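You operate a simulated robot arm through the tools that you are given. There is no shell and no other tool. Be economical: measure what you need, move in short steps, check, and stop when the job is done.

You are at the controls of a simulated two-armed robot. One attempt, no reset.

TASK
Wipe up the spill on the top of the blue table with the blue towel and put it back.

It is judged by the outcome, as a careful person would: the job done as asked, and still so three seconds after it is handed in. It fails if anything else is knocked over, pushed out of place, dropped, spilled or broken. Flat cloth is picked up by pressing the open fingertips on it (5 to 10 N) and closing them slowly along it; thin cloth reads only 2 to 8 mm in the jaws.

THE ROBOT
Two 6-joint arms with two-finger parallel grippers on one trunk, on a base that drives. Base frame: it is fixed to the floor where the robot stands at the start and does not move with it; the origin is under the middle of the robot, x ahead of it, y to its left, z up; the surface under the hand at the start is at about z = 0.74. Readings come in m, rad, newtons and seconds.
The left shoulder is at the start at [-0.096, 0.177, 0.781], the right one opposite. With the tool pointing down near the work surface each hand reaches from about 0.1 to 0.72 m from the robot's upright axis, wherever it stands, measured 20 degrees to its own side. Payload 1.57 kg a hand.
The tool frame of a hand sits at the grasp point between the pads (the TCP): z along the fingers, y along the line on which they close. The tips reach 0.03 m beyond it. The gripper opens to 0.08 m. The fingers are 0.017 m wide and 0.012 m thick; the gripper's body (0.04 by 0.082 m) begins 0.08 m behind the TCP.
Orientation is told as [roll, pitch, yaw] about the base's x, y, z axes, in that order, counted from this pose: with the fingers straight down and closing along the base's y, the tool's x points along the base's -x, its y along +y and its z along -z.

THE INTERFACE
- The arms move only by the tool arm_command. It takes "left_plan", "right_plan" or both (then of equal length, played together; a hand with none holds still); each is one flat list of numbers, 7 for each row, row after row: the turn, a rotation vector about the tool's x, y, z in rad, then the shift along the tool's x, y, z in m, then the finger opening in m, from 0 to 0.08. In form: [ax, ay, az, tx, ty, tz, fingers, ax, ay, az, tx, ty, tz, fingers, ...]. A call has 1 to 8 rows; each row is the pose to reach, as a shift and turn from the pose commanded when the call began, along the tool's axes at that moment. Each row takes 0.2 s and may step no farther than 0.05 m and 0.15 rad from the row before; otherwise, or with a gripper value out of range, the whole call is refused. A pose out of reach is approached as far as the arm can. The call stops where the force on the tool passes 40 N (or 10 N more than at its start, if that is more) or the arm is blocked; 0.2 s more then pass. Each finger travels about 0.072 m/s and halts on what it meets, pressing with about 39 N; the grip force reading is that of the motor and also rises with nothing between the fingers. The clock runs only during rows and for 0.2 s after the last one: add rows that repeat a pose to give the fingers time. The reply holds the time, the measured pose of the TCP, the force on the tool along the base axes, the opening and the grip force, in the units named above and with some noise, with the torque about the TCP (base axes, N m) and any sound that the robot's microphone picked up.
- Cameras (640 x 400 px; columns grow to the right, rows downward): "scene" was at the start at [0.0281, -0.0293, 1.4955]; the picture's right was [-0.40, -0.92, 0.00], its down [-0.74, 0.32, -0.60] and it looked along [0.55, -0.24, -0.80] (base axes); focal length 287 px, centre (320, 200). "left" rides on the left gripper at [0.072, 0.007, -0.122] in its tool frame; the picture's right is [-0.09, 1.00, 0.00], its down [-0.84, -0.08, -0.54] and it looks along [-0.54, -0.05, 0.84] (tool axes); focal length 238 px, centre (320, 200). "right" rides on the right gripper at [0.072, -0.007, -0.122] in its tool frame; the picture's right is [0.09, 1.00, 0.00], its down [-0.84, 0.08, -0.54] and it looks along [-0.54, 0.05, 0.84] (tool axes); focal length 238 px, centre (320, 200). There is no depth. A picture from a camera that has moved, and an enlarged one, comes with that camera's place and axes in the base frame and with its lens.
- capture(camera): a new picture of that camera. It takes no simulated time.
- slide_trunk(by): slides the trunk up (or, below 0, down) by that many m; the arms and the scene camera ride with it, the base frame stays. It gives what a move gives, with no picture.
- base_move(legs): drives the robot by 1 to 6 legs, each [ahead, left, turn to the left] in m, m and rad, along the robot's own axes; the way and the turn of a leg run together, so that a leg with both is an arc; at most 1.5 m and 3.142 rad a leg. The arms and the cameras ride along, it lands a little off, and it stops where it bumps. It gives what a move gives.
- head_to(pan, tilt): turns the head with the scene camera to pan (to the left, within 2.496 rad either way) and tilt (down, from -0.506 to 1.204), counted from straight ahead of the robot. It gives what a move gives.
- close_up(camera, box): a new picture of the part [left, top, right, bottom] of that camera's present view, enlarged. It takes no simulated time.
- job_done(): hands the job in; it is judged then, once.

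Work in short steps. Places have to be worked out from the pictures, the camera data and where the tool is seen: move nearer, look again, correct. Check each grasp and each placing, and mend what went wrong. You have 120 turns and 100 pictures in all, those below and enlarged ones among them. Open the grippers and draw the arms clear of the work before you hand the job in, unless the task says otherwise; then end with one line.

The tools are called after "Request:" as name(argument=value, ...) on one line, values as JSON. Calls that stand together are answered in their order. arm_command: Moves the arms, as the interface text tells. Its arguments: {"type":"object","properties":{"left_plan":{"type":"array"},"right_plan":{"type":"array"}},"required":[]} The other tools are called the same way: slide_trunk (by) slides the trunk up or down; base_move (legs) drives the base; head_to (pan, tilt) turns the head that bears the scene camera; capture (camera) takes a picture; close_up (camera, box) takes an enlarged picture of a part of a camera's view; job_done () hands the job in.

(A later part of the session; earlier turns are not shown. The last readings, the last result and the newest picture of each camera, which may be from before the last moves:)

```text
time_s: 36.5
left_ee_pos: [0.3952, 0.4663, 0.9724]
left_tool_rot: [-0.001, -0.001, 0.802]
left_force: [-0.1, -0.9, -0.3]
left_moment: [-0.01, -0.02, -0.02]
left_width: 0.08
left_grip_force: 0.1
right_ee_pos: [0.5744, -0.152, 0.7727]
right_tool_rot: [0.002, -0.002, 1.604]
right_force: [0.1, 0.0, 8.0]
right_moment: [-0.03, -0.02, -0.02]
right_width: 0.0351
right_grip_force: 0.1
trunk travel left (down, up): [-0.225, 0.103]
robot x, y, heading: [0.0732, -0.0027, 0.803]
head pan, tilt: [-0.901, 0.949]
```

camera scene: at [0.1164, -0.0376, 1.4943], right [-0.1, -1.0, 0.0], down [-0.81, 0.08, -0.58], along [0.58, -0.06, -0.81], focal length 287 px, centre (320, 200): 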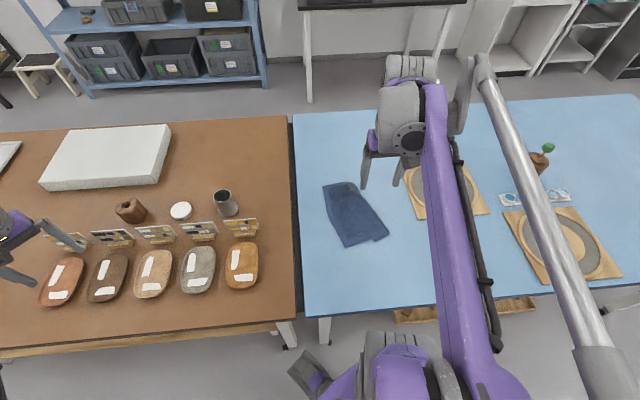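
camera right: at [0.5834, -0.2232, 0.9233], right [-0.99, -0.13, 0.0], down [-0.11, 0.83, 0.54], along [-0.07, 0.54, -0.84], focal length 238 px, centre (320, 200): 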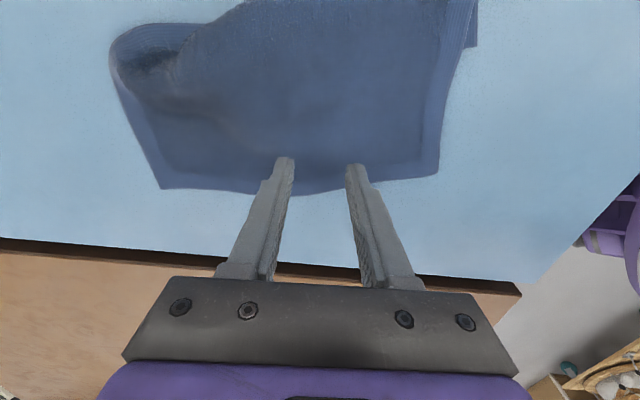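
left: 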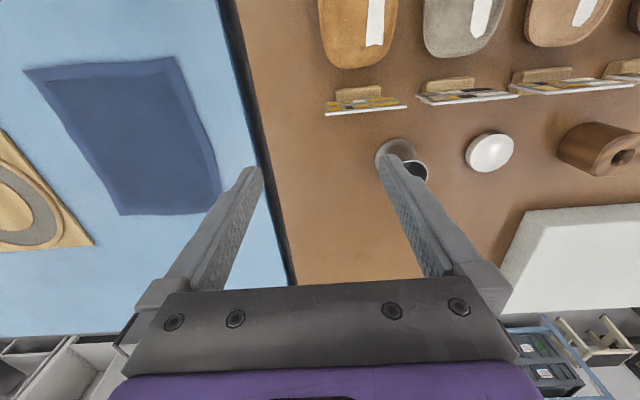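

8 N — close slowly.

Request:
arm_command(right_plan=[0, 0, 0, 0, 0, 0, 0.031, 0, 0, 0, 0, 0, 0, 0.026, 0, 0, 0, 0, 0, 0, 0.021, 0, 0, 0, 0, 0, 0, 0.016, 0, 0, 0, 0, 0, 0, 0.011, 0, 0, 0, 0, 0, 0, 0.006, 0, 0, 0, 0, 0, 0, 0.0, 0, 0, 0, 0, 0, -0.01, 0.0])

```text
time_s: 38.3
left_ee_pos: [0.3953, 0.4663, 0.9727]
left_tool_rot: [0.0, 0.0, 0.802]
left_force: [-0.5, -0.2, -0.4]
left_moment: [-0.07, 0.0, 0.03]
left_width: 0.0797
left_grip_force: 0.1
right_ee_pos: [0.5759, -0.151, 0.7826]
right_tool_rot: [0.002, 0.0, 1.604]
right_force: [-0.1, -0.3, -0.3]
right_moment: [0.0, 0.02, 0.0]
right_width: 0.0043
right_grip_force: 25.2
trunk travel left (down, up): [-0.225, 0.103]
robot x, y, heading: [0.0702, -0.0035, 0.801]
head pan, tilt: [-0.901, 0.949]
```

Pinched at 4.3 mm. Peel slowly to the left and up.

Request:
arm_command(right_plan=[0, 0, 0, -0.02, 0.005, -0.02, 0, 0, 0, 0, -0.04, 0.009, -0.04, 0, 0, 0, 0, -0.06, 0.013, -0.055, 0, 0, 0, 0, -0.08, 0.018, -0.065, 0, 0, 0, 0, -0.1, 0.022, -0.07, 0, 0, 0, 0, -0.12, 0.027, -0.07, 0, 0, 0, 0, -0.135, 0.031, -0.065, 0, 0, 0, 0, -0.145, 0.035, -0.06, 0])

Request:
capture(camera="right")

Request:
close_up(camera="scene", box=[270, 130, 430, 290])

```text
time_s: 40.1
left_ee_pos: [0.3953, 0.4659, 0.9738]
left_tool_rot: [0.001, 0.0, 0.803]
left_force: [-0.3, 0.5, 0.1]
left_moment: [-0.02, -0.02, 0.01]
left_width: 0.0801
left_grip_force: 0.0
right_ee_pos: [0.5354, -0.0091, 0.8439]
right_tool_rot: [0.001, -0.002, 1.603]
right_force: [-0.7, 0.1, 0.0]
right_moment: [0.0, 0.04, 0.0]
right_width: 0.0043
right_grip_force: 25.4
trunk travel left (down, up): [-0.225, 0.103]
robot x, y, heading: [0.0719, -0.0011, 0.804]
head pan, tilt: [-0.901, 0.949]
```

```text
67 pictures are left
camera right: at [0.5446, -0.0811, 0.966], right [-0.99, -0.13, 0.0], down [-0.1, 0.83, 0.54], along [-0.07, 0.54, -0.84], focal length 238 px, centre (320, 200)
```

right: 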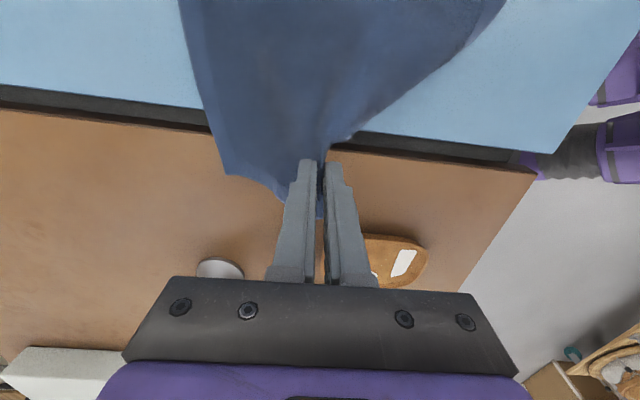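

```text
2.50 times, centred on (350, 210) of scene
camera zoom: at [0.1172, -0.0374, 1.4943], right [-0.1, -1.0, 0.0], down [-0.81, 0.08, -0.58], along [0.58, -0.06, -0.81], focal length 717 px, centre (245, 175)
```

zoom: 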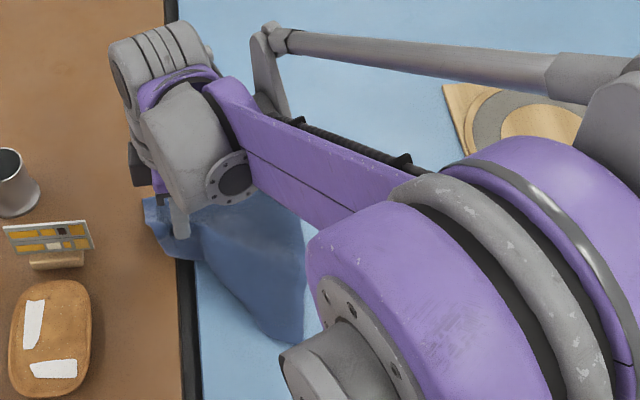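

The right arm hides the towel from the scene camera. I'll bring the left hand's camera round to look at the towel from the left.

Request:
arm_command(left_plan=[0, 0, 0.15, 0.017, -0.011, -0.006, 0.08, 0, 0, 0.3, 0.034, -0.022, -0.012, 0.08, 0, 0, 0.45, 0.051, -0.033, -0.019, 0.08, 0, 0, 0.6, 0.068, -0.044, -0.025, 0.08, 0, 0, 0.75, 0.085, -0.056, -0.031, 0.08, 0, 0, 0.9, 0.102, -0.067, -0.037, 0.08, 0, 0, 1.05, 0.119, -0.078, -0.044, 0.08, 0, 0, 1.2, 0.136, -0.089, -0.05, 0.08])

Request:
arm_command(left_plan=[0, -0.1, 0.12, 0, 0, 0, 0.08, 0, -0.2, 0.24, 0, 0, 0, 0.08, 0, -0.3, 0.36, 0, 0, 0, 0.08, 0, -0.4, 0.48, 0, 0, 0, 0.08])

Request:
capture(camera="left")

```text
time_s: 41.9
left_ee_pos: [0.3658, 0.3067, 1.0235]
left_tool_rot: [0.001, 0.001, -0.399]
left_force: [0.2, 0.7, 0.0]
left_moment: [0.01, 0.01, 0.01]
left_width: 0.08
left_grip_force: 0.1
right_ee_pos: [0.5348, -0.0097, 0.8446]
right_tool_rot: [0.003, -0.001, 1.604]
right_force: [0.3, 0.3, -0.4]
right_moment: [0.01, 0.0, 0.03]
right_width: 0.0044
right_grip_force: 24.8
trunk travel left (down, up): [-0.225, 0.103]
robot x, y, heading: [0.0724, -0.0016, 0.804]
head pan, tilt: [-0.901, 0.949]
```

```text
refused: row 1 steps farther than a row can; nothing moved
```

```text
65 pictures are left
camera left: at [0.3008, 0.342, 1.1451], right [0.47, 0.88, 0.0], down [0.74, -0.4, 0.54], along [0.48, -0.26, -0.84], focal length 238 px, centre (320, 200)
```

left: 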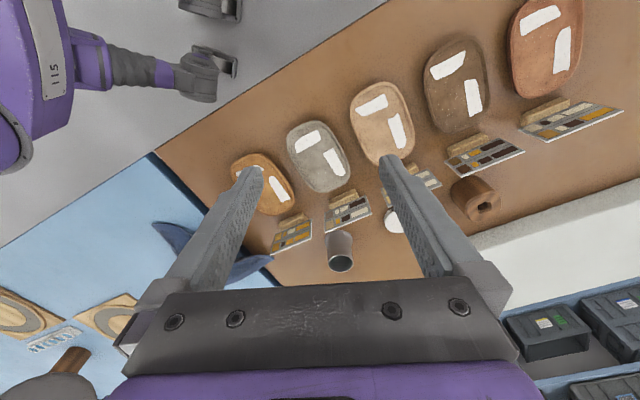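

Rotate the left hand further toward the towel.

Request:
arm_command(left_plan=[0, 0, 0.14, 0, 0, 0, 0.08, 0, 0, 0.28, 0, 0, 0, 0.08, 0, 0, 0.42, 0, 0, 0, 0.08, 0, 0, 0.56, 0, 0, 0, 0.08, 0, 0, 0.7, 0, 0, 0, 0.08, 0, 0, 0.84, 0, 0, 0, 0.08])

Request:
arm_command(left_plan=[0, -0.14, 0, 0, 0, 0, 0.08, 0, -0.28, 0, 0, 0, 0, 0.08, 0, -0.42, 0, 0, 0, 0, 0.08])

Request:
capture(camera="left")

```text
time_s: 43.3
left_ee_pos: [0.364, 0.3063, 1.023]
left_tool_rot: [0.001, 0.0, -1.24]
left_force: [0.4, -0.1, -0.2]
left_moment: [0.01, -0.01, -0.01]
left_width: 0.0799
left_grip_force: 0.0
right_ee_pos: [0.5352, -0.0092, 0.8433]
right_tool_rot: [0.001, 0.0, 1.603]
right_force: [0.0, 0.2, 0.7]
right_moment: [0.0, -0.03, 0.0]
right_width: 0.0047
right_grip_force: 25.2
trunk travel left (down, up): [-0.225, 0.103]
robot x, y, heading: [0.0718, -0.0008, 0.803]
head pan, tilt: [-0.901, 0.949]
```

```text
time_s: 44.1
left_ee_pos: [0.365, 0.3071, 1.0248]
left_tool_rot: [-0.002, -0.423, -1.238]
left_force: [0.8, 0.9, -0.3]
left_moment: [0.02, -0.02, 0.01]
left_width: 0.0797
left_grip_force: 0.1
right_ee_pos: [0.5356, -0.008, 0.8434]
right_tool_rot: [0.002, 0.001, 1.602]
right_force: [-0.2, 0.6, -1.0]
right_moment: [0.01, 0.07, -0.02]
right_width: 0.0044
right_grip_force: 25.2
trunk travel left (down, up): [-0.225, 0.103]
robot x, y, heading: [0.0716, 0.0021, 0.802]
head pan, tilt: [-0.901, 0.949]
```

```text
64 pictures are left
camera left: at [0.3322, 0.4191, 1.1046], right [0.97, 0.25, 0.04], down [0.1, -0.54, 0.84], along [0.23, -0.81, -0.55], focal length 238 px, centre (320, 200)
```

left: 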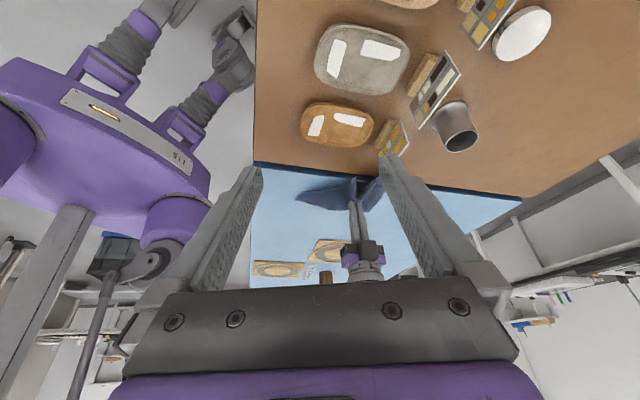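

Request:
close_up(camera="left", box=[250, 150, 430, 270])

```text
3.33 times, centred on (340, 210) of left
camera zoom: at [0.3322, 0.4191, 1.1046], right [0.97, 0.25, 0.04], down [0.1, -0.54, 0.84], along [0.23, -0.81, -0.55], focal length 794 px, centre (253, 167)
```

zoom: 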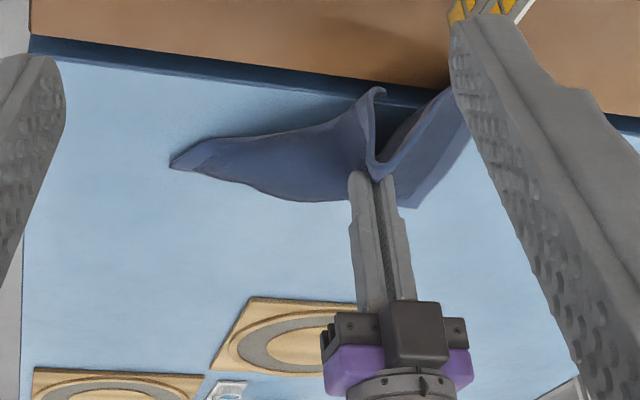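

The towel has mostly slid rather than unfolded. I'll lift it fully so the folded strip drops open, holding over the spot where its right edge belongs.

Request:
arm_command(right_plan=[0, 0, 0, 0.02, -0.006, -0.04, 0, 0, 0, 0, 0.05, -0.015, -0.075, 0, 0, 0, 0, 0.085, -0.026, -0.1, 0, 0, 0, 0, 0.12, -0.037, -0.12, 0, 0, 0, 0, 0.157, -0.048, -0.135, 0, 0, 0, 0, 0.192, -0.059, -0.14, 0, 0, 0, 0, 0.192, -0.059, -0.14, 0, 0, 0, 0, 0.192, -0.059, -0.14, 0])

Request:
capture(camera="right")

Request:
close_up(camera="left", box=[240, 120, 440, 290])

```text
time_s: 45.9
left_ee_pos: [0.3647, 0.3054, 1.0239]
left_tool_rot: [-0.001, -0.42, -1.237]
left_force: [0.4, -0.7, -0.7]
left_moment: [-0.01, 0.01, -0.02]
left_width: 0.0799
left_grip_force: 0.1
right_ee_pos: [0.6018, -0.2008, 0.9821]
right_tool_rot: [0.001, 0.0, 1.604]
right_force: [-0.1, 0.4, -0.5]
right_moment: [0.01, 0.0, 0.03]
right_width: 0.0049
right_grip_force: 25.4
trunk travel left (down, up): [-0.225, 0.103]
robot x, y, heading: [0.0736, -0.005, 0.803]
head pan, tilt: [-0.901, 0.949]
```

```text
62 pictures are left
camera right: at [0.6102, -0.2736, 1.1052], right [-0.99, -0.13, 0.0], down [-0.1, 0.83, 0.54], along [-0.07, 0.54, -0.84], focal length 238 px, centre (320, 200)
```

right: 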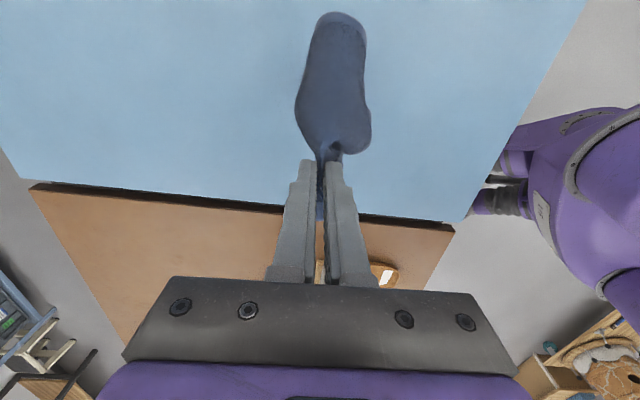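

```text
2.35 times, centred on (340, 205) of left
camera zoom: at [0.3323, 0.4184, 1.1048], right [0.97, 0.25, 0.04], down [0.11, -0.54, 0.84], along [0.23, -0.81, -0.55], focal length 561 px, centre (273, 188)
```

zoom: 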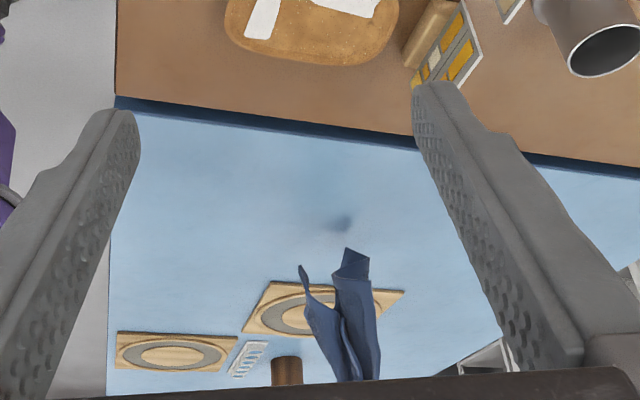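

It hangs gathered like a closed book. I'll re-lay it right edge first, moving left and down, then inspect and fix whatever is still folded.

Request:
arm_command(right_plan=[0, 0, 0, 0.04, 0.001, 0.015, 0, 0, 0, 0, 0.075, 0.002, 0.03, 0, 0, 0, 0, 0.09, 0.003, 0.055, 0, 0, 0, 0, 0.055, 0.002, 0.085, 0, 0, 0, 0, 0.017, 0.001, 0.115, 0, 0, 0, 0, -0.021, 0, 0.145, 0, 0, 0, 0, -0.05, -0.001, 0.17, 0, 0, 0, 0, -0.07, -0.001, 0.195, 0])

Request:
capture(camera="right")

Request:
close_up(camera="left", box=[240, 120, 440, 290])

```text
time_s: 47.7
left_ee_pos: [0.3656, 0.306, 1.0233]
left_tool_rot: [0.001, -0.42, -1.235]
left_force: [0.0, -0.1, 1.2]
left_moment: [0.02, -0.03, 0.0]
left_width: 0.08
left_grip_force: 0.1
right_ee_pos: [0.6012, -0.1277, 0.7854]
right_tool_rot: [0.002, 0.0, 1.605]
right_force: [-0.2, -0.7, 0.0]
right_moment: [-0.01, 0.0, 0.04]
right_width: 0.0042
right_grip_force: 25.3
trunk travel left (down, up): [-0.225, 0.103]
robot x, y, heading: [0.0721, -0.0037, 0.803]
head pan, tilt: [-0.901, 0.949]
```

```text
60 pictures are left
camera right: at [0.61, -0.2002, 0.9087], right [-0.99, -0.12, 0.0], down [-0.1, 0.83, 0.54], along [-0.07, 0.54, -0.84], focal length 238 px, centre (320, 200)
```

right: 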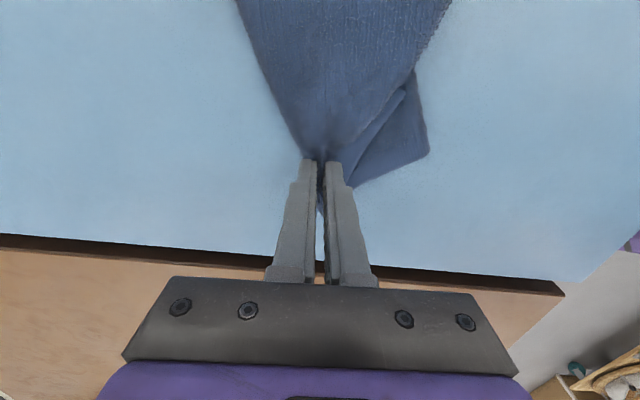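

```text
2.35 times, centred on (340, 205) of left
camera zoom: at [0.3326, 0.4188, 1.1046], right [0.97, 0.25, 0.04], down [0.11, -0.54, 0.84], along [0.23, -0.81, -0.55], focal length 561 px, centre (273, 188)
```

zoom: 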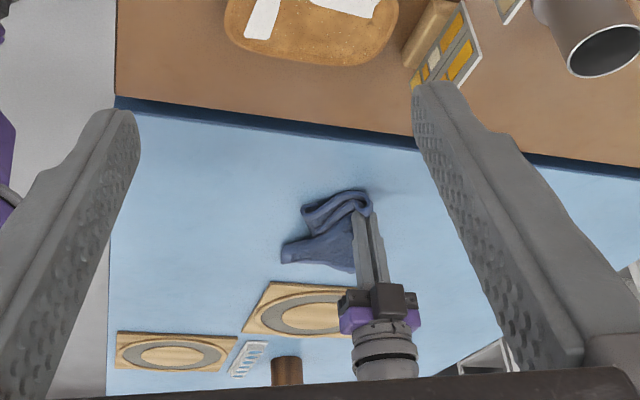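

The far part is now tucked. Release here and retreat to get a clear view.

Request:
arm_command(right_plan=[0, 0, 0, 0, 0, 0.009, 0.0, 0, 0, 0, 0, 0, 0.009, 0.02, 0, 0, 0, 0, 0, 0.009, 0.03, 0, 0, 0, 0, 0, -0.01, 0.03, 0, 0, 0, 0, 0, -0.06, 0.03, 0, 0, 0, 0, 0, -0.1, 0.03, 0, 0, 0, 0.02, 0, -0.14, 0.03, 0, 0, 0, 0.04, 0, -0.18, 0.03])

Request:
arm_command(right_plan=[0, 0, 0, 0.045, 0, 0, 0.03, 0, 0, 0, 0.09, 0, 0, 0.03, 0, 0, 0, 0.135, 0, 0, 0.03, 0, 0, 0, 0.18, 0, 0, 0.03])

Request:
capture(camera="right")

Request:
capture(camera="scene")

```text
time_s: 49.5
left_ee_pos: [0.3647, 0.3056, 1.0236]
left_tool_rot: [-0.001, -0.419, -1.235]
left_force: [-0.4, 0.1, 0.0]
left_moment: [-0.01, -0.02, -0.03]
left_width: 0.0803
left_grip_force: 0.0
right_ee_pos: [0.5976, -0.1646, 0.9707]
right_tool_rot: [0.003, -0.001, 1.607]
right_force: [0.1, -0.3, -0.1]
right_moment: [0.01, 0.02, -0.01]
right_width: 0.0303
right_grip_force: 0.0
trunk travel left (down, up): [-0.225, 0.103]
robot x, y, heading: [0.0714, -0.0025, 0.8]
head pan, tilt: [-0.901, 0.949]
```

```text
time_s: 50.5
left_ee_pos: [0.3651, 0.3057, 1.0224]
left_tool_rot: [0.0, -0.419, -1.236]
left_force: [0.2, -0.3, -0.3]
left_moment: [-0.02, 0.0, 0.01]
left_width: 0.0798
left_grip_force: 0.0
right_ee_pos: [0.6092, -0.3489, 0.9672]
right_tool_rot: [0.0, -0.001, 1.606]
right_force: [0.7, -0.7, -0.3]
right_moment: [0.02, 0.01, -0.01]
right_width: 0.03
right_grip_force: 0.1
trunk travel left (down, up): [-0.225, 0.103]
robot x, y, heading: [0.0741, -0.0002, 0.804]
head pan, tilt: [-0.901, 0.949]
```

```text
58 pictures are left
camera right: at [0.6184, -0.4211, 1.0893], right [-0.99, -0.13, 0.0], down [-0.1, 0.83, 0.54], along [-0.07, 0.54, -0.84], focal length 238 px, centre (320, 200)
```

right: 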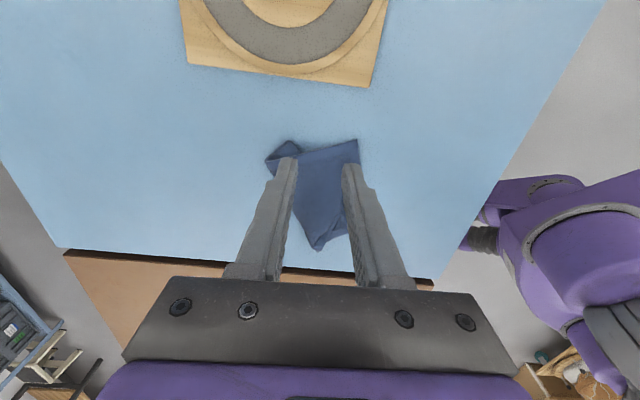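

```text
57 pictures are left
camera scene: at [0.1176, -0.0385, 1.4942], right [-0.1, -1.0, 0.0], down [-0.81, 0.08, -0.58], along [0.58, -0.06, -0.81], focal length 287 px, centre (320, 200)
```

scene: 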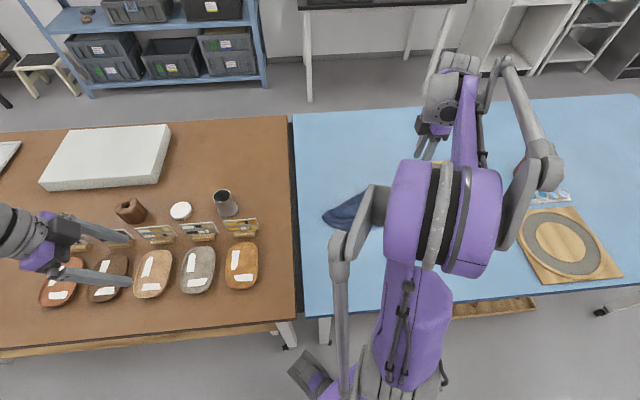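

I'll square the robot up to the table (heading 0, centred on the towel) so both arms can spread it.

Request:
base_move(legs=[[-0.05, 0.05, 0], [0, 0, -0.803], [-0.02, -0.19, 0]])

Request:
head_to(pan=0.0, tilt=0.85)

Request:
capture(camera="scene")

```text
time_s: 55.7
left_ee_pos: [0.4035, -0.1985, 1.023]
left_tool_rot: [0.001, -0.422, -2.064]
left_force: [0.2, -0.3, 0.4]
left_moment: [0.01, -0.05, 0.02]
left_width: 0.0798
left_grip_force: 0.1
right_ee_pos: [0.0876, -0.8202, 0.9666]
right_tool_rot: [0.002, 0.0, 0.78]
right_force: [0.6, 0.2, -1.3]
right_moment: [0.01, -0.01, 0.03]
right_width: 0.0299
right_grip_force: 0.1
trunk travel left (down, up): [-0.225, 0.103]
robot x, y, heading: [-0.0248, -0.188, -0.024]
head pan, tilt: [-0.901, 0.949]
```

```text
time_s: 56.9
left_ee_pos: [0.4017, -0.1977, 1.0226]
left_tool_rot: [-0.001, -0.419, -2.064]
left_force: [0.0, -0.2, 1.7]
left_moment: [-0.01, 0.01, -0.01]
left_width: 0.0799
left_grip_force: 0.1
right_ee_pos: [0.0867, -0.821, 0.966]
right_tool_rot: [0.001, 0.001, 0.778]
right_force: [0.0, -0.3, 0.1]
right_moment: [0.01, -0.02, 0.02]
right_width: 0.03
right_grip_force: 0.1
trunk travel left (down, up): [-0.225, 0.103]
robot x, y, heading: [-0.022, -0.1917, -0.02]
head pan, tilt: [0.0, 0.85]
```

```text
56 pictures are left
camera scene: at [0.016, -0.1926, 1.5018], right [-0.02, -1.0, 0.0], down [-0.75, 0.02, -0.66], along [0.66, -0.02, -0.75], focal length 287 px, centre (320, 200)
```

scene: 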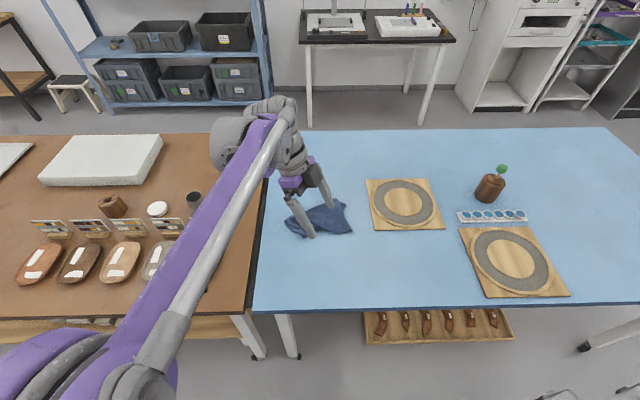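

Clear view now. Bring both hands into neutral working poses: untilt the left, return the right beside the table.

Request:
arm_command(left_plan=[0, 0.14, 0, 0, 0, 0, 0.08, 0, 0.28, 0, 0, 0, 0, 0.08, 0, 0.42, 0, 0, 0, 0, 0.08, 0, 0.42, 0, 0, 0, 0, 0.08, 0, 0.42, 0, 0, 0, 0, 0.08, 0, 0.42, 0, 0, 0, 0, 0.08, 0, 0.42, 0, 0, 0, 0, 0.08, 0, 0.42, 0, 0, 0, 0, 0.08], right_plan=[0, 0, 0.09, -0.045, 0.004, 0, 0.03, 0, 0, 0.19, -0.09, 0.008, 0, 0.03, 0, 0, 0.29, -0.135, 0.012, 0, 0.03, 0, 0, 0.39, -0.18, 0.016, 0, 0.03, 0, 0, 0.49, -0.225, 0.02, 0, 0.03, 0, 0, 0.59, -0.27, 0.024, 0, 0.03, 0, 0, 0.69, -0.315, 0.028, 0, 0.03, 0, 0, 0.78, -0.36, 0.032, 0, 0.03])

```text
time_s: 58.7
left_ee_pos: [0.403, -0.1983, 1.0228]
left_tool_rot: [0.0, -0.001, -2.064]
left_force: [0.4, 0.0, 0.3]
left_moment: [-0.01, 0.02, 0.03]
left_width: 0.0801
left_grip_force: 0.1
right_ee_pos: [0.3245, -0.5438, 0.9646]
right_tool_rot: [0.002, 0.002, -0.004]
right_force: [-0.2, 0.1, -0.6]
right_moment: [0.03, 0.04, 0.0]
right_width: 0.03
right_grip_force: 0.0
trunk travel left (down, up): [-0.225, 0.103]
robot x, y, heading: [-0.0214, -0.1922, -0.017]
head pan, tilt: [0.0, 0.85]
```

Request:
arm_command(left_plan=[0, 0, -0.148, 0.032, -0.0144, 0, 0.08, 0, 0, -0.296, 0.064, -0.029, 0, 0.08, 0, 0, -0.444, 0.096, -0.043, 0, 0.08, 0, 0, -0.592, 0.128, -0.0575, 0, 0.08, 0, 0, -0.74, 0.16, -0.072, 0, 0.08, 0, 0, -0.888, 0.192, -0.086, 0, 0.08, 0, 0, -1.036, 0.224, -0.1, 0, 0.08, 0, 0, -1.184, 0.256, -0.115, 0, 0.08])

Request:
arm_command(left_plan=[0, 0, -0.147, 0, 0, 0, 0.08, 0, 0, -0.294, 0, 0, 0, 0.08, 0, 0, -0.441, 0, 0, 0, 0.08, 0, 0, -0.588, 0, 0, 0, 0.08, 0, 0, -0.735, 0, 0, 0, 0.08, 0, 0, -0.88, 0, 0, 0, 0.08])

Request:
close_up(camera="scene", box=[240, 160, 400, 260])

```text
time_s: 60.5
left_ee_pos: [0.4204, 0.0835, 1.025]
left_tool_rot: [0.0, 0.001, -0.875]
left_force: [-0.2, 0.2, -0.7]
left_moment: [-0.02, -0.03, 0.04]
left_width: 0.08
left_grip_force: 0.1
right_ee_pos: [0.3229, -0.5449, 0.9646]
right_tool_rot: [0.001, 0.004, -0.003]
right_force: [-0.6, 0.3, -0.1]
right_moment: [-0.05, 0.0, -0.03]
right_width: 0.0301
right_grip_force: 0.0
trunk travel left (down, up): [-0.225, 0.103]
robot x, y, heading: [-0.0211, -0.1927, -0.025]
head pan, tilt: [0.0, 0.85]
```

```text
time_s: 61.9
left_ee_pos: [0.4215, 0.0805, 1.0251]
left_tool_rot: [0.0, 0.001, 0.005]
left_force: [-0.1, 0.2, 0.3]
left_moment: [0.01, -0.02, 0.02]
left_width: 0.0804
left_grip_force: 0.1
right_ee_pos: [0.3242, -0.5456, 0.9648]
right_tool_rot: [0.001, 0.001, -0.001]
right_force: [0.3, 0.1, 0.3]
right_moment: [-0.03, -0.02, 0.0]
right_width: 0.0299
right_grip_force: 0.0
trunk travel left (down, up): [-0.225, 0.103]
robot x, y, heading: [-0.0259, -0.1935, -0.024]
head pan, tilt: [0.0, 0.85]
```

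```text
4.00 times, centred on (320, 210) of scene
camera zoom: at [0.016, -0.1926, 1.5018], right [-0.02, -1.0, 0.0], down [-0.75, 0.02, -0.66], along [0.66, -0.02, -0.75], focal length 1148 px, centre (320, 160)
```

zoom: 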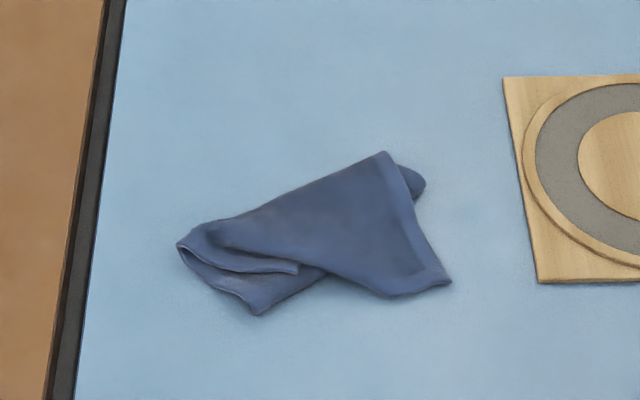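

The near edge seems accessible: near-right corner around (0.55,−0.31), near-left around (0.525,−0.16). Zoom in more to identify the layers.

Request:
close_up(camera="scene", box=[275, 190, 365, 246])

Request:
capture(camera="left")

```text
7.11 times, centred on (320, 218) of scene
camera zoom: at [0.016, -0.1926, 1.5018], right [-0.02, -1.0, 0.0], down [-0.75, 0.02, -0.66], along [0.66, -0.02, -0.75], focal length 2040 px, centre (320, 72)
```

zoom: 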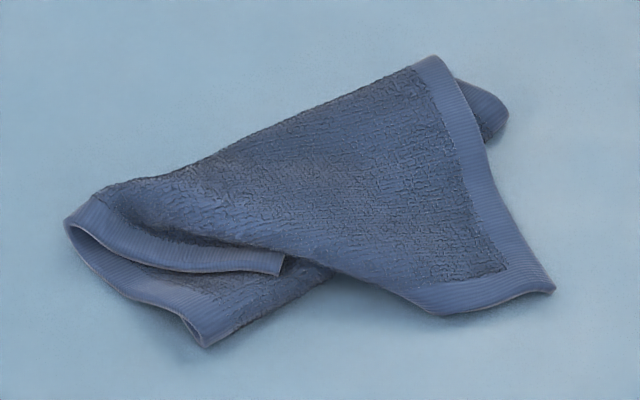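

```text
53 pictures are left
camera left: at [0.3489, 0.0891, 1.1454], right [0.09, 1.0, 0.0], down [0.84, -0.07, 0.54], along [0.54, -0.05, -0.84], focal length 238 px, centre (320, 200)
```

left: 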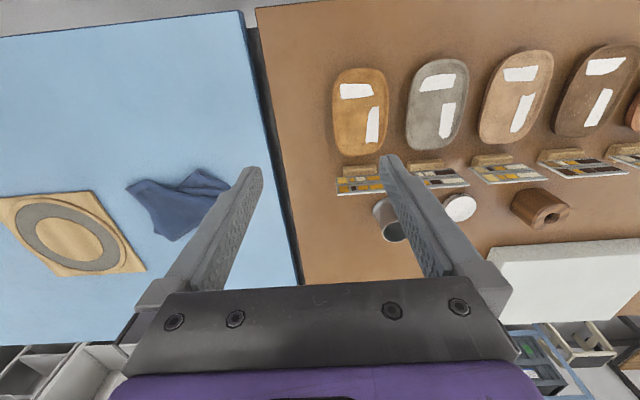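

Now it's clear: the towel is folded in half, the far half tucked under, with the near edge's two corners (near-right ≈(0.55,−0.31), near-left ≈(0.56,−0.19)) on top. I'll take those two corners with both hands (closing along x), lift so the fold drops open, and re-lay it. Turning and approaching.

Request:
arm_command(left_plan=[0, 0, 0.15, -0.01, -0.012, 0.006, 0.06, 0, 0, 0.3, -0.02, -0.025, 0.012, 0.06, 0, 0, 0.45, -0.03, -0.037, 0.018, 0.06, 0, 0, 0.6, -0.04, -0.05, 0.024, 0.05, 0, 0, 0.75, -0.05, -0.062, 0.03, 0.04, 0, 0, 0.9, -0.06, -0.075, 0.036, 0.03, 0, 0, 1.05, -0.07, -0.088, 0.043, 0.03, 0, 0, 1.2, -0.08, -0.1, 0.05, 0.03], right_plan=[0, 0, -0.15, -0.026, 0.027, 0.008, 0.03, 0, 0, -0.3, -0.052, 0.055, 0.015, 0.03, 0, 0, -0.45, -0.079, 0.082, 0.022, 0.03, 0, 0, -0.6, -0.105, 0.11, 0.03, 0.03, 0, 0, -0.75, -0.131, 0.137, 0.038, 0.03, 0, 0, -0.9, -0.157, 0.165, 0.045, 0.03, 0, 0, -1.05, -0.184, 0.192, 0.052, 0.03, 0, 0, -1.2, -0.21, 0.22, 0.06, 0.03])

```text
time_s: 63.7
left_ee_pos: [0.5037, -0.0199, 0.9727]
left_tool_rot: [-0.001, 0.001, -1.201]
left_force: [0.2, 0.4, -0.2]
left_moment: [-0.03, 0.01, 0.04]
left_width: 0.0299
left_grip_force: 0.1
right_ee_pos: [0.5289, -0.327, 0.9076]
right_tool_rot: [0.003, -0.001, 1.198]
right_force: [-0.2, 0.8, 0.1]
right_moment: [0.0, 0.01, 0.01]
right_width: 0.0298
right_grip_force: 0.0
trunk travel left (down, up): [-0.225, 0.103]
robot x, y, heading: [-0.0183, -0.1933, -0.027]
head pan, tilt: [0.0, 0.85]
```

Request:
arm_command(left_plan=[0, 0, 0.12, 0, 0, 0, 0.03, 0, 0, 0.25, 0, 0, 0, 0.03, 0, 0, 0.37, 0, 0, 0, 0.03], right_plan=[0, 0, -0.124, -0.0174, -0.0107, 0.036, 0.03, 0, 0, -0.248, -0.035, -0.0213, 0.072, 0.03, 0, 0, -0.372, -0.0523, -0.032, 0.107, 0.03])

Request:
close_up(camera="scene", box=[260, 170, 380, 250])

Request:
capture(camera="right")

```text
time_s: 64.5
left_ee_pos: [0.5017, -0.0188, 0.9738]
left_tool_rot: [-0.003, -0.001, -1.569]
left_force: [-0.3, 0.7, 0.7]
left_moment: [0.0, 0.01, -0.02]
left_width: 0.0299
left_grip_force: 0.1
right_ee_pos: [0.5805, -0.2894, 0.8007]
right_tool_rot: [0.001, -0.002, 1.573]
right_force: [0.9, 0.4, -0.2]
right_moment: [0.03, 0.02, 0.01]
right_width: 0.0297
right_grip_force: 0.0
trunk travel left (down, up): [-0.225, 0.103]
robot x, y, heading: [-0.0228, -0.1913, -0.027]
head pan, tilt: [0.0, 0.85]
```

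```text
5.00 times, centred on (320, 210) of scene
camera zoom: at [0.0172, -0.1923, 1.5018], right [-0.02, -1.0, 0.0], down [-0.75, 0.02, -0.66], along [0.66, -0.02, -0.75], focal length 1435 px, centre (320, 150)
```

zoom: 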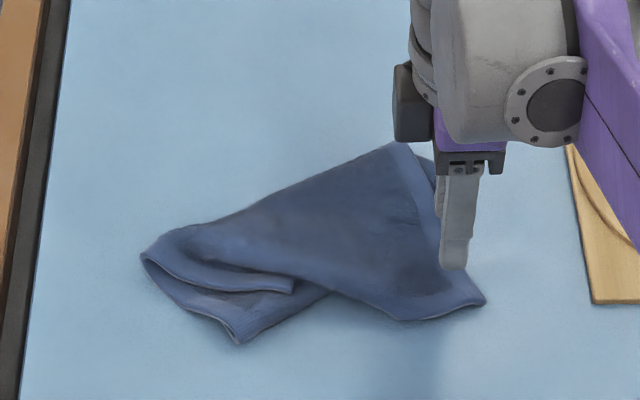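

```text
51 pictures are left
camera right: at [0.5869, -0.3622, 0.9232], right [-1.0, -0.09, 0.0], down [-0.08, 0.84, 0.54], along [-0.05, 0.54, -0.84], focal length 238 px, centre (320, 200)
```

right: 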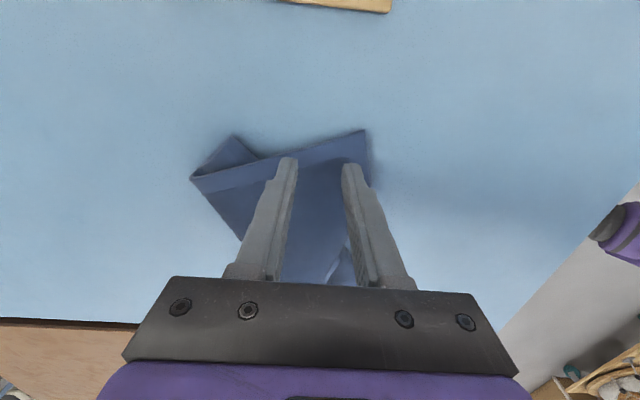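

Fingers are over the near-right corner, single layer. Descend to contact.

Request:
arm_command(right_plan=[0, 0, 0, 0, 0, 0.015, 0.03, 0, 0, 0, 0, 0, 0.024, 0.03, 0, 0, 0, 0, 0, 0.0275, 0.03, 0, 0, 0, 0, 0, 0.0285, 0.03])

```text
time_s: 65.5
left_ee_pos: [0.5011, -0.0191, 0.9733]
left_tool_rot: [0.0, -0.001, -1.57]
left_force: [-0.5, 0.0, 0.6]
left_moment: [-0.01, 0.01, 0.02]
left_width: 0.03
left_grip_force: 0.0
right_ee_pos: [0.58, -0.2892, 0.773]
right_tool_rot: [0.0, -0.002, 1.569]
right_force: [-0.5, -1.9, 3.6]
right_moment: [0.0, 0.02, 0.02]
right_width: 0.0301
right_grip_force: 0.1
trunk travel left (down, up): [-0.225, 0.103]
robot x, y, heading: [-0.0225, -0.192, -0.022]
head pan, tilt: [0.0, 0.85]
```

Request:
arm_command(right_plan=[0, 0, 0, 0, 0, 0.0006, 0.03, 0, 0, 0, 0, 0, 0.0006, 0.025, 0, 0, 0, 0, 0, 0.0006, 0.02, 0, 0, 0, 0, 0, 0.0006, 0.015, 0, 0, 0, 0, 0, 0.0006, 0.01, 0, 0, 0, 0, 0, 0.0006, 0.005, 0, 0, 0, 0, 0, 0.0006, 0.0, 0, 0, 0, 0.01, 0, -0.012, 0.0])

Request:
close_up(camera="scene", box=[260, 170, 380, 250])

```text
time_s: 67.3
left_ee_pos: [0.5033, -0.019, 0.973]
left_tool_rot: [0.002, -0.001, -1.569]
left_force: [-0.1, 0.3, 1.0]
left_moment: [-0.06, 0.0, -0.03]
left_width: 0.0304
left_grip_force: 0.1
right_ee_pos: [0.5802, -0.2986, 0.7851]
right_tool_rot: [-0.001, -0.003, 1.57]
right_force: [-0.5, -0.7, -0.2]
right_moment: [0.03, -0.02, 0.01]
right_width: 0.0043
right_grip_force: 24.8
trunk travel left (down, up): [-0.225, 0.103]
robot x, y, heading: [-0.022, -0.1883, -0.025]
head pan, tilt: [0.0, 0.85]
```

```text
5.00 times, centred on (320, 210) of scene
camera zoom: at [0.0157, -0.193, 1.5017], right [-0.02, -1.0, 0.0], down [-0.75, 0.02, -0.66], along [0.66, -0.02, -0.75], focal length 1435 px, centre (320, 150)
```

zoom: 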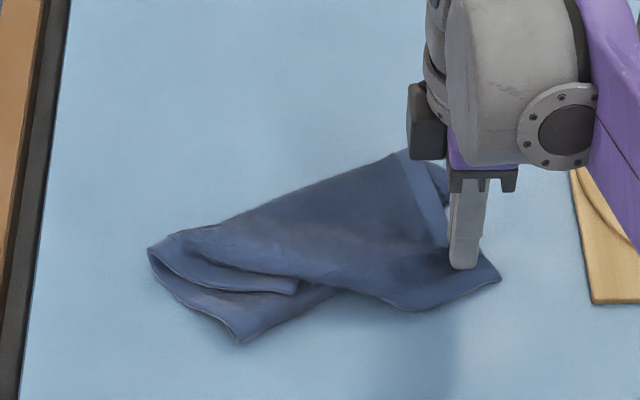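

The right corner is held (4.3 mm). Now the left hand goes above the near-left corner of the top layer at about (0.58, −0.183).

Request:
arm_command(left_plan=[0, 0, 0, -0.027, 0.013, 0.024, 0.03, 0, 0, 0, -0.054, 0.026, 0.048, 0.03, 0, 0, 0, -0.082, 0.04, 0.072, 0.03, 0, 0, 0, -0.109, 0.053, 0.095, 0.03, 0, 0, 0, -0.136, 0.066, 0.119, 0.03, 0, 0, 0, -0.163, 0.079, 0.143, 0.03])

Request:
close_up(camera="scene", box=[260, 170, 380, 250])

Request:
capture(camera="left")

```text
time_s: 68.7
left_ee_pos: [0.5804, -0.1828, 0.8321]
left_tool_rot: [0.001, 0.0, -1.568]
left_force: [-0.4, -0.2, -0.4]
left_moment: [-0.01, 0.01, -0.01]
left_width: 0.03
left_grip_force: 0.0
right_ee_pos: [0.5809, -0.2979, 0.7848]
right_tool_rot: [0.001, -0.003, 1.57]
right_force: [-0.2, 0.1, -0.3]
right_moment: [-0.01, 0.0, -0.02]
right_width: 0.0042
right_grip_force: 24.7
trunk travel left (down, up): [-0.225, 0.103]
robot x, y, heading: [-0.021, -0.1874, -0.021]
head pan, tilt: [0.0, 0.85]
```

```text
5.00 times, centred on (320, 210) of scene
camera zoom: at [0.0167, -0.1931, 1.5018], right [-0.02, -1.0, 0.0], down [-0.75, 0.02, -0.66], along [0.66, -0.02, -0.75], focal length 1435 px, centre (320, 150)
```

zoom: 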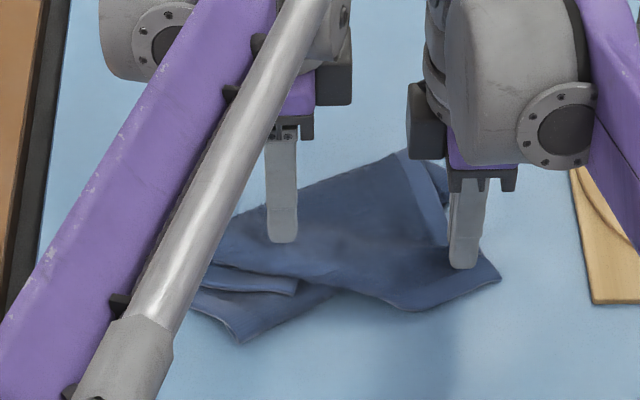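

```text
48 pictures are left
camera left: at [0.5862, -0.1093, 0.9537], right [1.0, -0.09, 0.0], down [-0.08, -0.84, 0.54], along [-0.05, -0.54, -0.84], focal length 238 px, centre (320, 200)
```

left: 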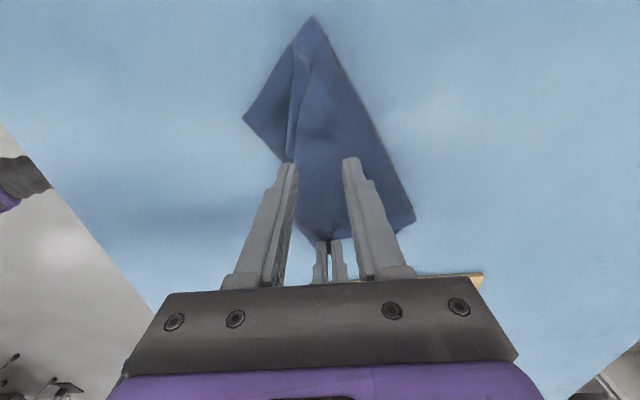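

Left fingers straddle the corner region just inside the hem. Descend until light contact.

Request:
arm_command(left_plan=[0, 0, 0, 0.002, 0.003, 0.03, 0.03, 0, 0, 0, 0.002, 0.003, 0.045, 0.03, 0, 0, 0, 0.002, 0.003, 0.053, 0.03, 0, 0, 0, 0.002, 0.003, 0.055, 0.03])

```text
time_s: 69.7
left_ee_pos: [0.5838, -0.179, 0.7798]
left_tool_rot: [0.001, 0.001, -1.569]
left_force: [2.3, -3.3, 30.2]
left_moment: [-0.23, 0.45, 0.13]
left_width: 0.0281
left_grip_force: 0.0
right_ee_pos: [0.579, -0.2979, 0.7863]
right_tool_rot: [0.0, -0.003, 1.567]
right_force: [0.2, 0.9, -0.2]
right_moment: [0.03, -0.02, 0.02]
right_width: 0.0042
right_grip_force: 24.6
trunk travel left (down, up): [-0.225, 0.103]
robot x, y, heading: [-0.0207, -0.1925, -0.026]
head pan, tilt: [0.0, 0.85]
```

Request:
arm_command(left_plan=[0, 0, 0, 0, 0, -0.003, 0.03])

```text
time_s: 70.1
left_ee_pos: [0.5837, -0.1791, 0.7798]
left_tool_rot: [0.0, 0.001, -1.57]
left_force: [0.6, -6.0, 19.7]
left_moment: [-0.23, 0.33, 0.13]
left_width: 0.0287
left_grip_force: 0.1
right_ee_pos: [0.5786, -0.2989, 0.786]
right_tool_rot: [0.0, -0.003, 1.567]
right_force: [0.8, 0.3, -0.6]
right_moment: [0.04, 0.03, 0.0]
right_width: 0.0038
right_grip_force: 25.2
trunk travel left (down, up): [-0.225, 0.103]
robot x, y, heading: [-0.0217, -0.1911, -0.028]
head pan, tilt: [0.0, 0.85]
```

Request:
arm_command(left_plan=[0, 0, 0, 0, 0, -0.003, 0.028, 0, 0, 0, 0, 0, -0.003, 0.024, 0, 0, 0, 0, 0, -0.003, 0.02, 0, 0, 0, 0, 0, -0.003, 0.015, 0, 0, 0, 0, 0, -0.003, 0.01, 0, 0, 0, 0, 0, -0.003, 0.005, 0, 0, 0, 0, 0, -0.003, 0.0, 0, 0, 0, 0, 0, -0.003, 0.0])

Request:
capture(camera="left")

```text
time_s: 71.9
left_ee_pos: [0.585, -0.1786, 0.7839]
left_tool_rot: [0.0, 0.0, -1.569]
left_force: [0.2, -0.1, 4.3]
left_moment: [-0.04, 0.02, 0.0]
left_width: 0.0074
left_grip_force: 26.8
right_ee_pos: [0.5797, -0.2977, 0.7852]
right_tool_rot: [-0.001, 0.0, 1.569]
right_force: [0.6, 0.6, 0.1]
right_moment: [0.01, 0.0, 0.01]
right_width: 0.0042
right_grip_force: 24.2
trunk travel left (down, up): [-0.225, 0.103]
robot x, y, heading: [-0.0206, -0.1912, -0.028]
head pan, tilt: [0.0, 0.85]
```

```text
47 pictures are left
camera left: at [0.5899, -0.1049, 0.9039], right [1.0, -0.09, 0.0], down [-0.08, -0.84, 0.54], along [-0.05, -0.54, -0.84], focal length 238 px, centre (320, 200)
```

left: 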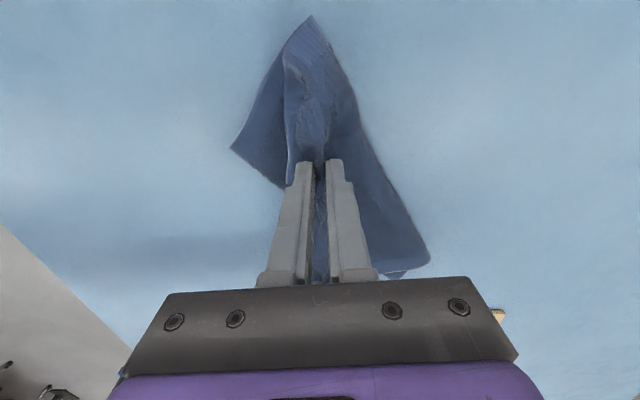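

Left grip reads 7.4 mm — possibly two layers. Lift both hands together while spreading a little and look.

Request:
arm_command(left_plan=[0, 0, 0, 0.003, 0, -0.025, 0, 0, 0, 0, 0.006, 0, -0.05, 0, 0, 0, 0, 0.01, 0, -0.08, 0, 0, 0, 0, 0.013, 0, -0.11, 0, 0, 0, 0, 0.016, 0, -0.14, 0, 0, 0, 0, 0.02, 0, -0.17, 0, 0, 0, 0, 0.02, 0, -0.19, 0], right_plan=[0, 0, 0, 0.003, 0, -0.025, 0, 0, 0, 0, 0.006, 0, -0.05, 0, 0, 0, 0, 0.01, 0, -0.08, 0, 0, 0, 0, 0.013, 0, -0.11, 0, 0, 0, 0, 0.016, 0, -0.14, 0, 0, 0, 0, 0.02, 0, -0.17, 0, 0, 0, 0, 0.02, 0, -0.19, 0])

Request:
capture(camera="scene")

Request:
capture(camera="left")

```text
time_s: 73.5
left_ee_pos: [0.5847, -0.1632, 0.9754]
left_tool_rot: [0.001, -0.006, -1.572]
left_force: [-0.7, -31.7, -0.4]
left_moment: [-0.96, 0.01, 0.06]
left_width: 0.0066
left_grip_force: 26.8
right_ee_pos: [0.5768, -0.3128, 0.9753]
right_tool_rot: [0.002, -0.008, 1.572]
right_force: [0.7, 31.6, -0.4]
right_moment: [0.96, -0.01, 0.03]
right_width: 0.0038
right_grip_force: 24.5
trunk travel left (down, up): [-0.225, 0.103]
robot x, y, heading: [-0.0214, -0.1931, -0.03]
head pan, tilt: [0.0, 0.85]
```

```text
46 pictures are left
camera scene: at [0.016, -0.1925, 1.5018], right [-0.02, -1.0, 0.0], down [-0.75, 0.02, -0.66], along [0.66, -0.02, -0.75], focal length 287 px, centre (320, 200)
```

scene: 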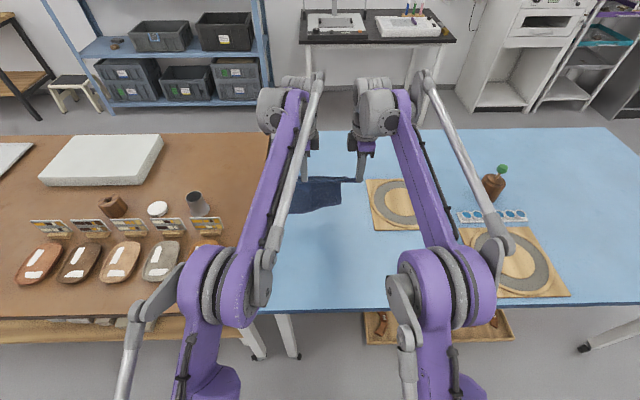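

```text
45 pictures are left
camera left: at [0.5897, -0.0893, 1.0958], right [1.0, -0.09, 0.0], down [-0.08, -0.83, 0.55], along [-0.05, -0.54, -0.84], focal length 238 px, centre (320, 200)
```

left: 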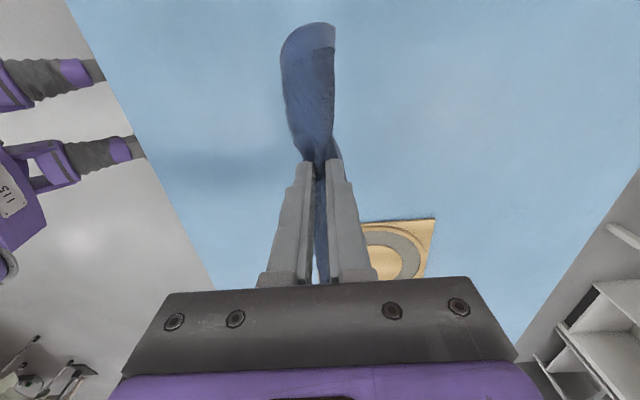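

Cloth is taut at 0.15 m spacing (32 N). Relax it slightly and enlarge the view.

Request:
arm_command(left_plan=[0, 0, 0, -0.006, 0, 0, 0], right_plan=[0, 0, 0, -0.006, 0, 0, 0])

Request:
close_up(camera="scene", box=[270, 130, 390, 230])

Request:
close_up(camera="left", box=[240, 0, 400, 180])

```text
time_s: 73.9
left_ee_pos: [0.5844, -0.1661, 0.9737]
left_tool_rot: [0.0, -0.001, -1.567]
left_force: [0.3, -16.0, -0.2]
left_moment: [-0.5, 0.04, 0.03]
left_width: 0.0069
left_grip_force: 26.4
right_ee_pos: [0.5785, -0.3107, 0.9746]
right_tool_rot: [0.002, -0.002, 1.57]
right_force: [0.4, 16.3, 0.2]
right_moment: [0.48, 0.01, 0.02]
right_width: 0.0042
right_grip_force: 24.7
trunk travel left (down, up): [-0.225, 0.103]
robot x, y, heading: [-0.024, -0.1937, -0.025]
head pan, tilt: [0.0, 0.85]
```

```text
4.00 times, centred on (330, 180) of scene
camera zoom: at [0.0161, -0.1926, 1.5018], right [-0.02, -1.0, 0.0], down [-0.75, 0.02, -0.66], along [0.66, -0.02, -0.75], focal length 1148 px, centre (280, 280)
```

zoom: 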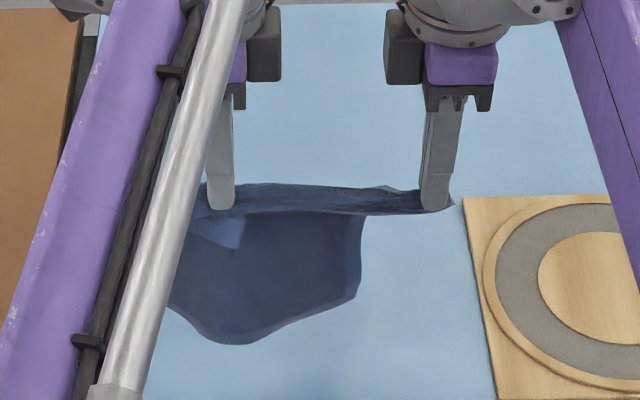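

```text
2.22 times, centred on (320, 90) of left
camera zoom: at [0.5901, -0.0922, 1.0953], right [1.0, -0.09, 0.0], down [-0.07, -0.84, 0.54], along [-0.05, -0.54, -0.84], focal length 530 px, centre (320, 444)
```

zoom: 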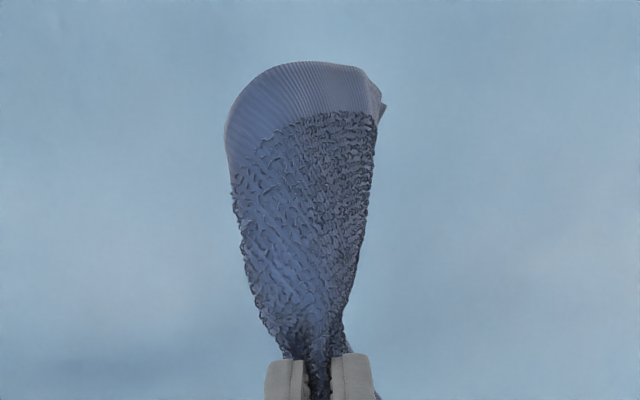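

The near edge is up, but the left grip seems to have caught a lower layer as well. I'll still re-lay it forward to open the right half, then correct the left. First drive in a little for reach.

Request:
base_move(legs=[[0.07, 0, 0.02]])

Request:
arm_command(left_plan=[0, 0, 0, 0, -0.038, 0, 0, 0, 0, 0, 0, -0.076, 0, 0, 0, 0, 0, 0, -0.114, 0, 0, 0, 0, 0, 0, -0.15, 0, 0, 0, 0, 0, 0, -0.15, 0, 0], right_plan=[0, 0, 0, 0, 0.038, 0, 0, 0, 0, 0, 0, 0.076, 0, 0, 0, 0, 0, 0, 0.114, 0, 0, 0, 0, 0, 0, 0.15, 0, 0, 0, 0, 0, 0, 0.15, 0, 0])

Request:
close_up(camera="scene", box=[250, 130, 410, 250])

```text
time_s: 74.9
left_ee_pos: [0.6551, -0.156, 0.9738]
left_tool_rot: [0.0, 0.0, -1.551]
left_force: [0.5, -13.5, 0.1]
left_moment: [-0.45, 0.04, -0.02]
left_width: 0.0065
left_grip_force: 25.9
right_ee_pos: [0.6511, -0.3008, 0.9742]
right_tool_rot: [0.003, -0.002, 1.588]
right_force: [0.7, 14.4, 0.1]
right_moment: [0.44, 0.07, 0.01]
right_width: 0.0041
right_grip_force: 24.8
trunk travel left (down, up): [-0.225, 0.103]
robot x, y, heading: [0.0468, -0.1957, -0.007]
head pan, tilt: [0.0, 0.85]
```

```text
time_s: 76.1
left_ee_pos: [0.5075, -0.1584, 0.9722]
left_tool_rot: [-0.001, 0.0, -1.551]
left_force: [0.1, -7.4, 0.4]
left_moment: [-0.27, 0.03, -0.05]
left_width: 0.0067
left_grip_force: 26.5
right_ee_pos: [0.5005, -0.3005, 0.9745]
right_tool_rot: [0.001, -0.002, 1.588]
right_force: [0.2, 8.0, -0.1]
right_moment: [0.27, 0.02, -0.04]
right_width: 0.004
right_grip_force: 24.5
trunk travel left (down, up): [-0.225, 0.103]
robot x, y, heading: [0.0454, -0.1928, -0.001]
head pan, tilt: [0.0, 0.85]
```

```text
3.33 times, centred on (330, 190) of scene
camera zoom: at [0.0873, -0.193, 1.5018], right [-0.01, -1.0, 0.0], down [-0.75, 0.0, -0.66], along [0.66, 0.0, -0.75], focal length 956 px, centre (287, 233)
```

zoom: 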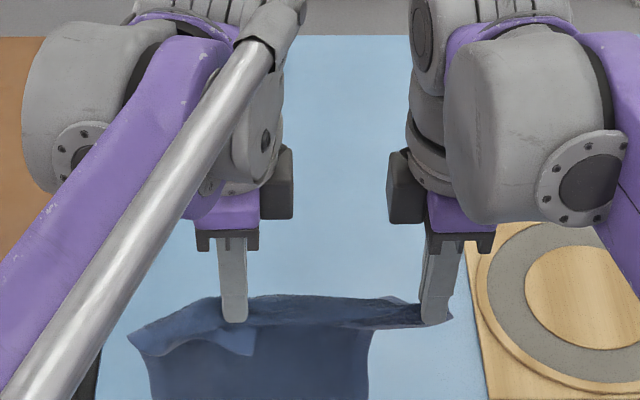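

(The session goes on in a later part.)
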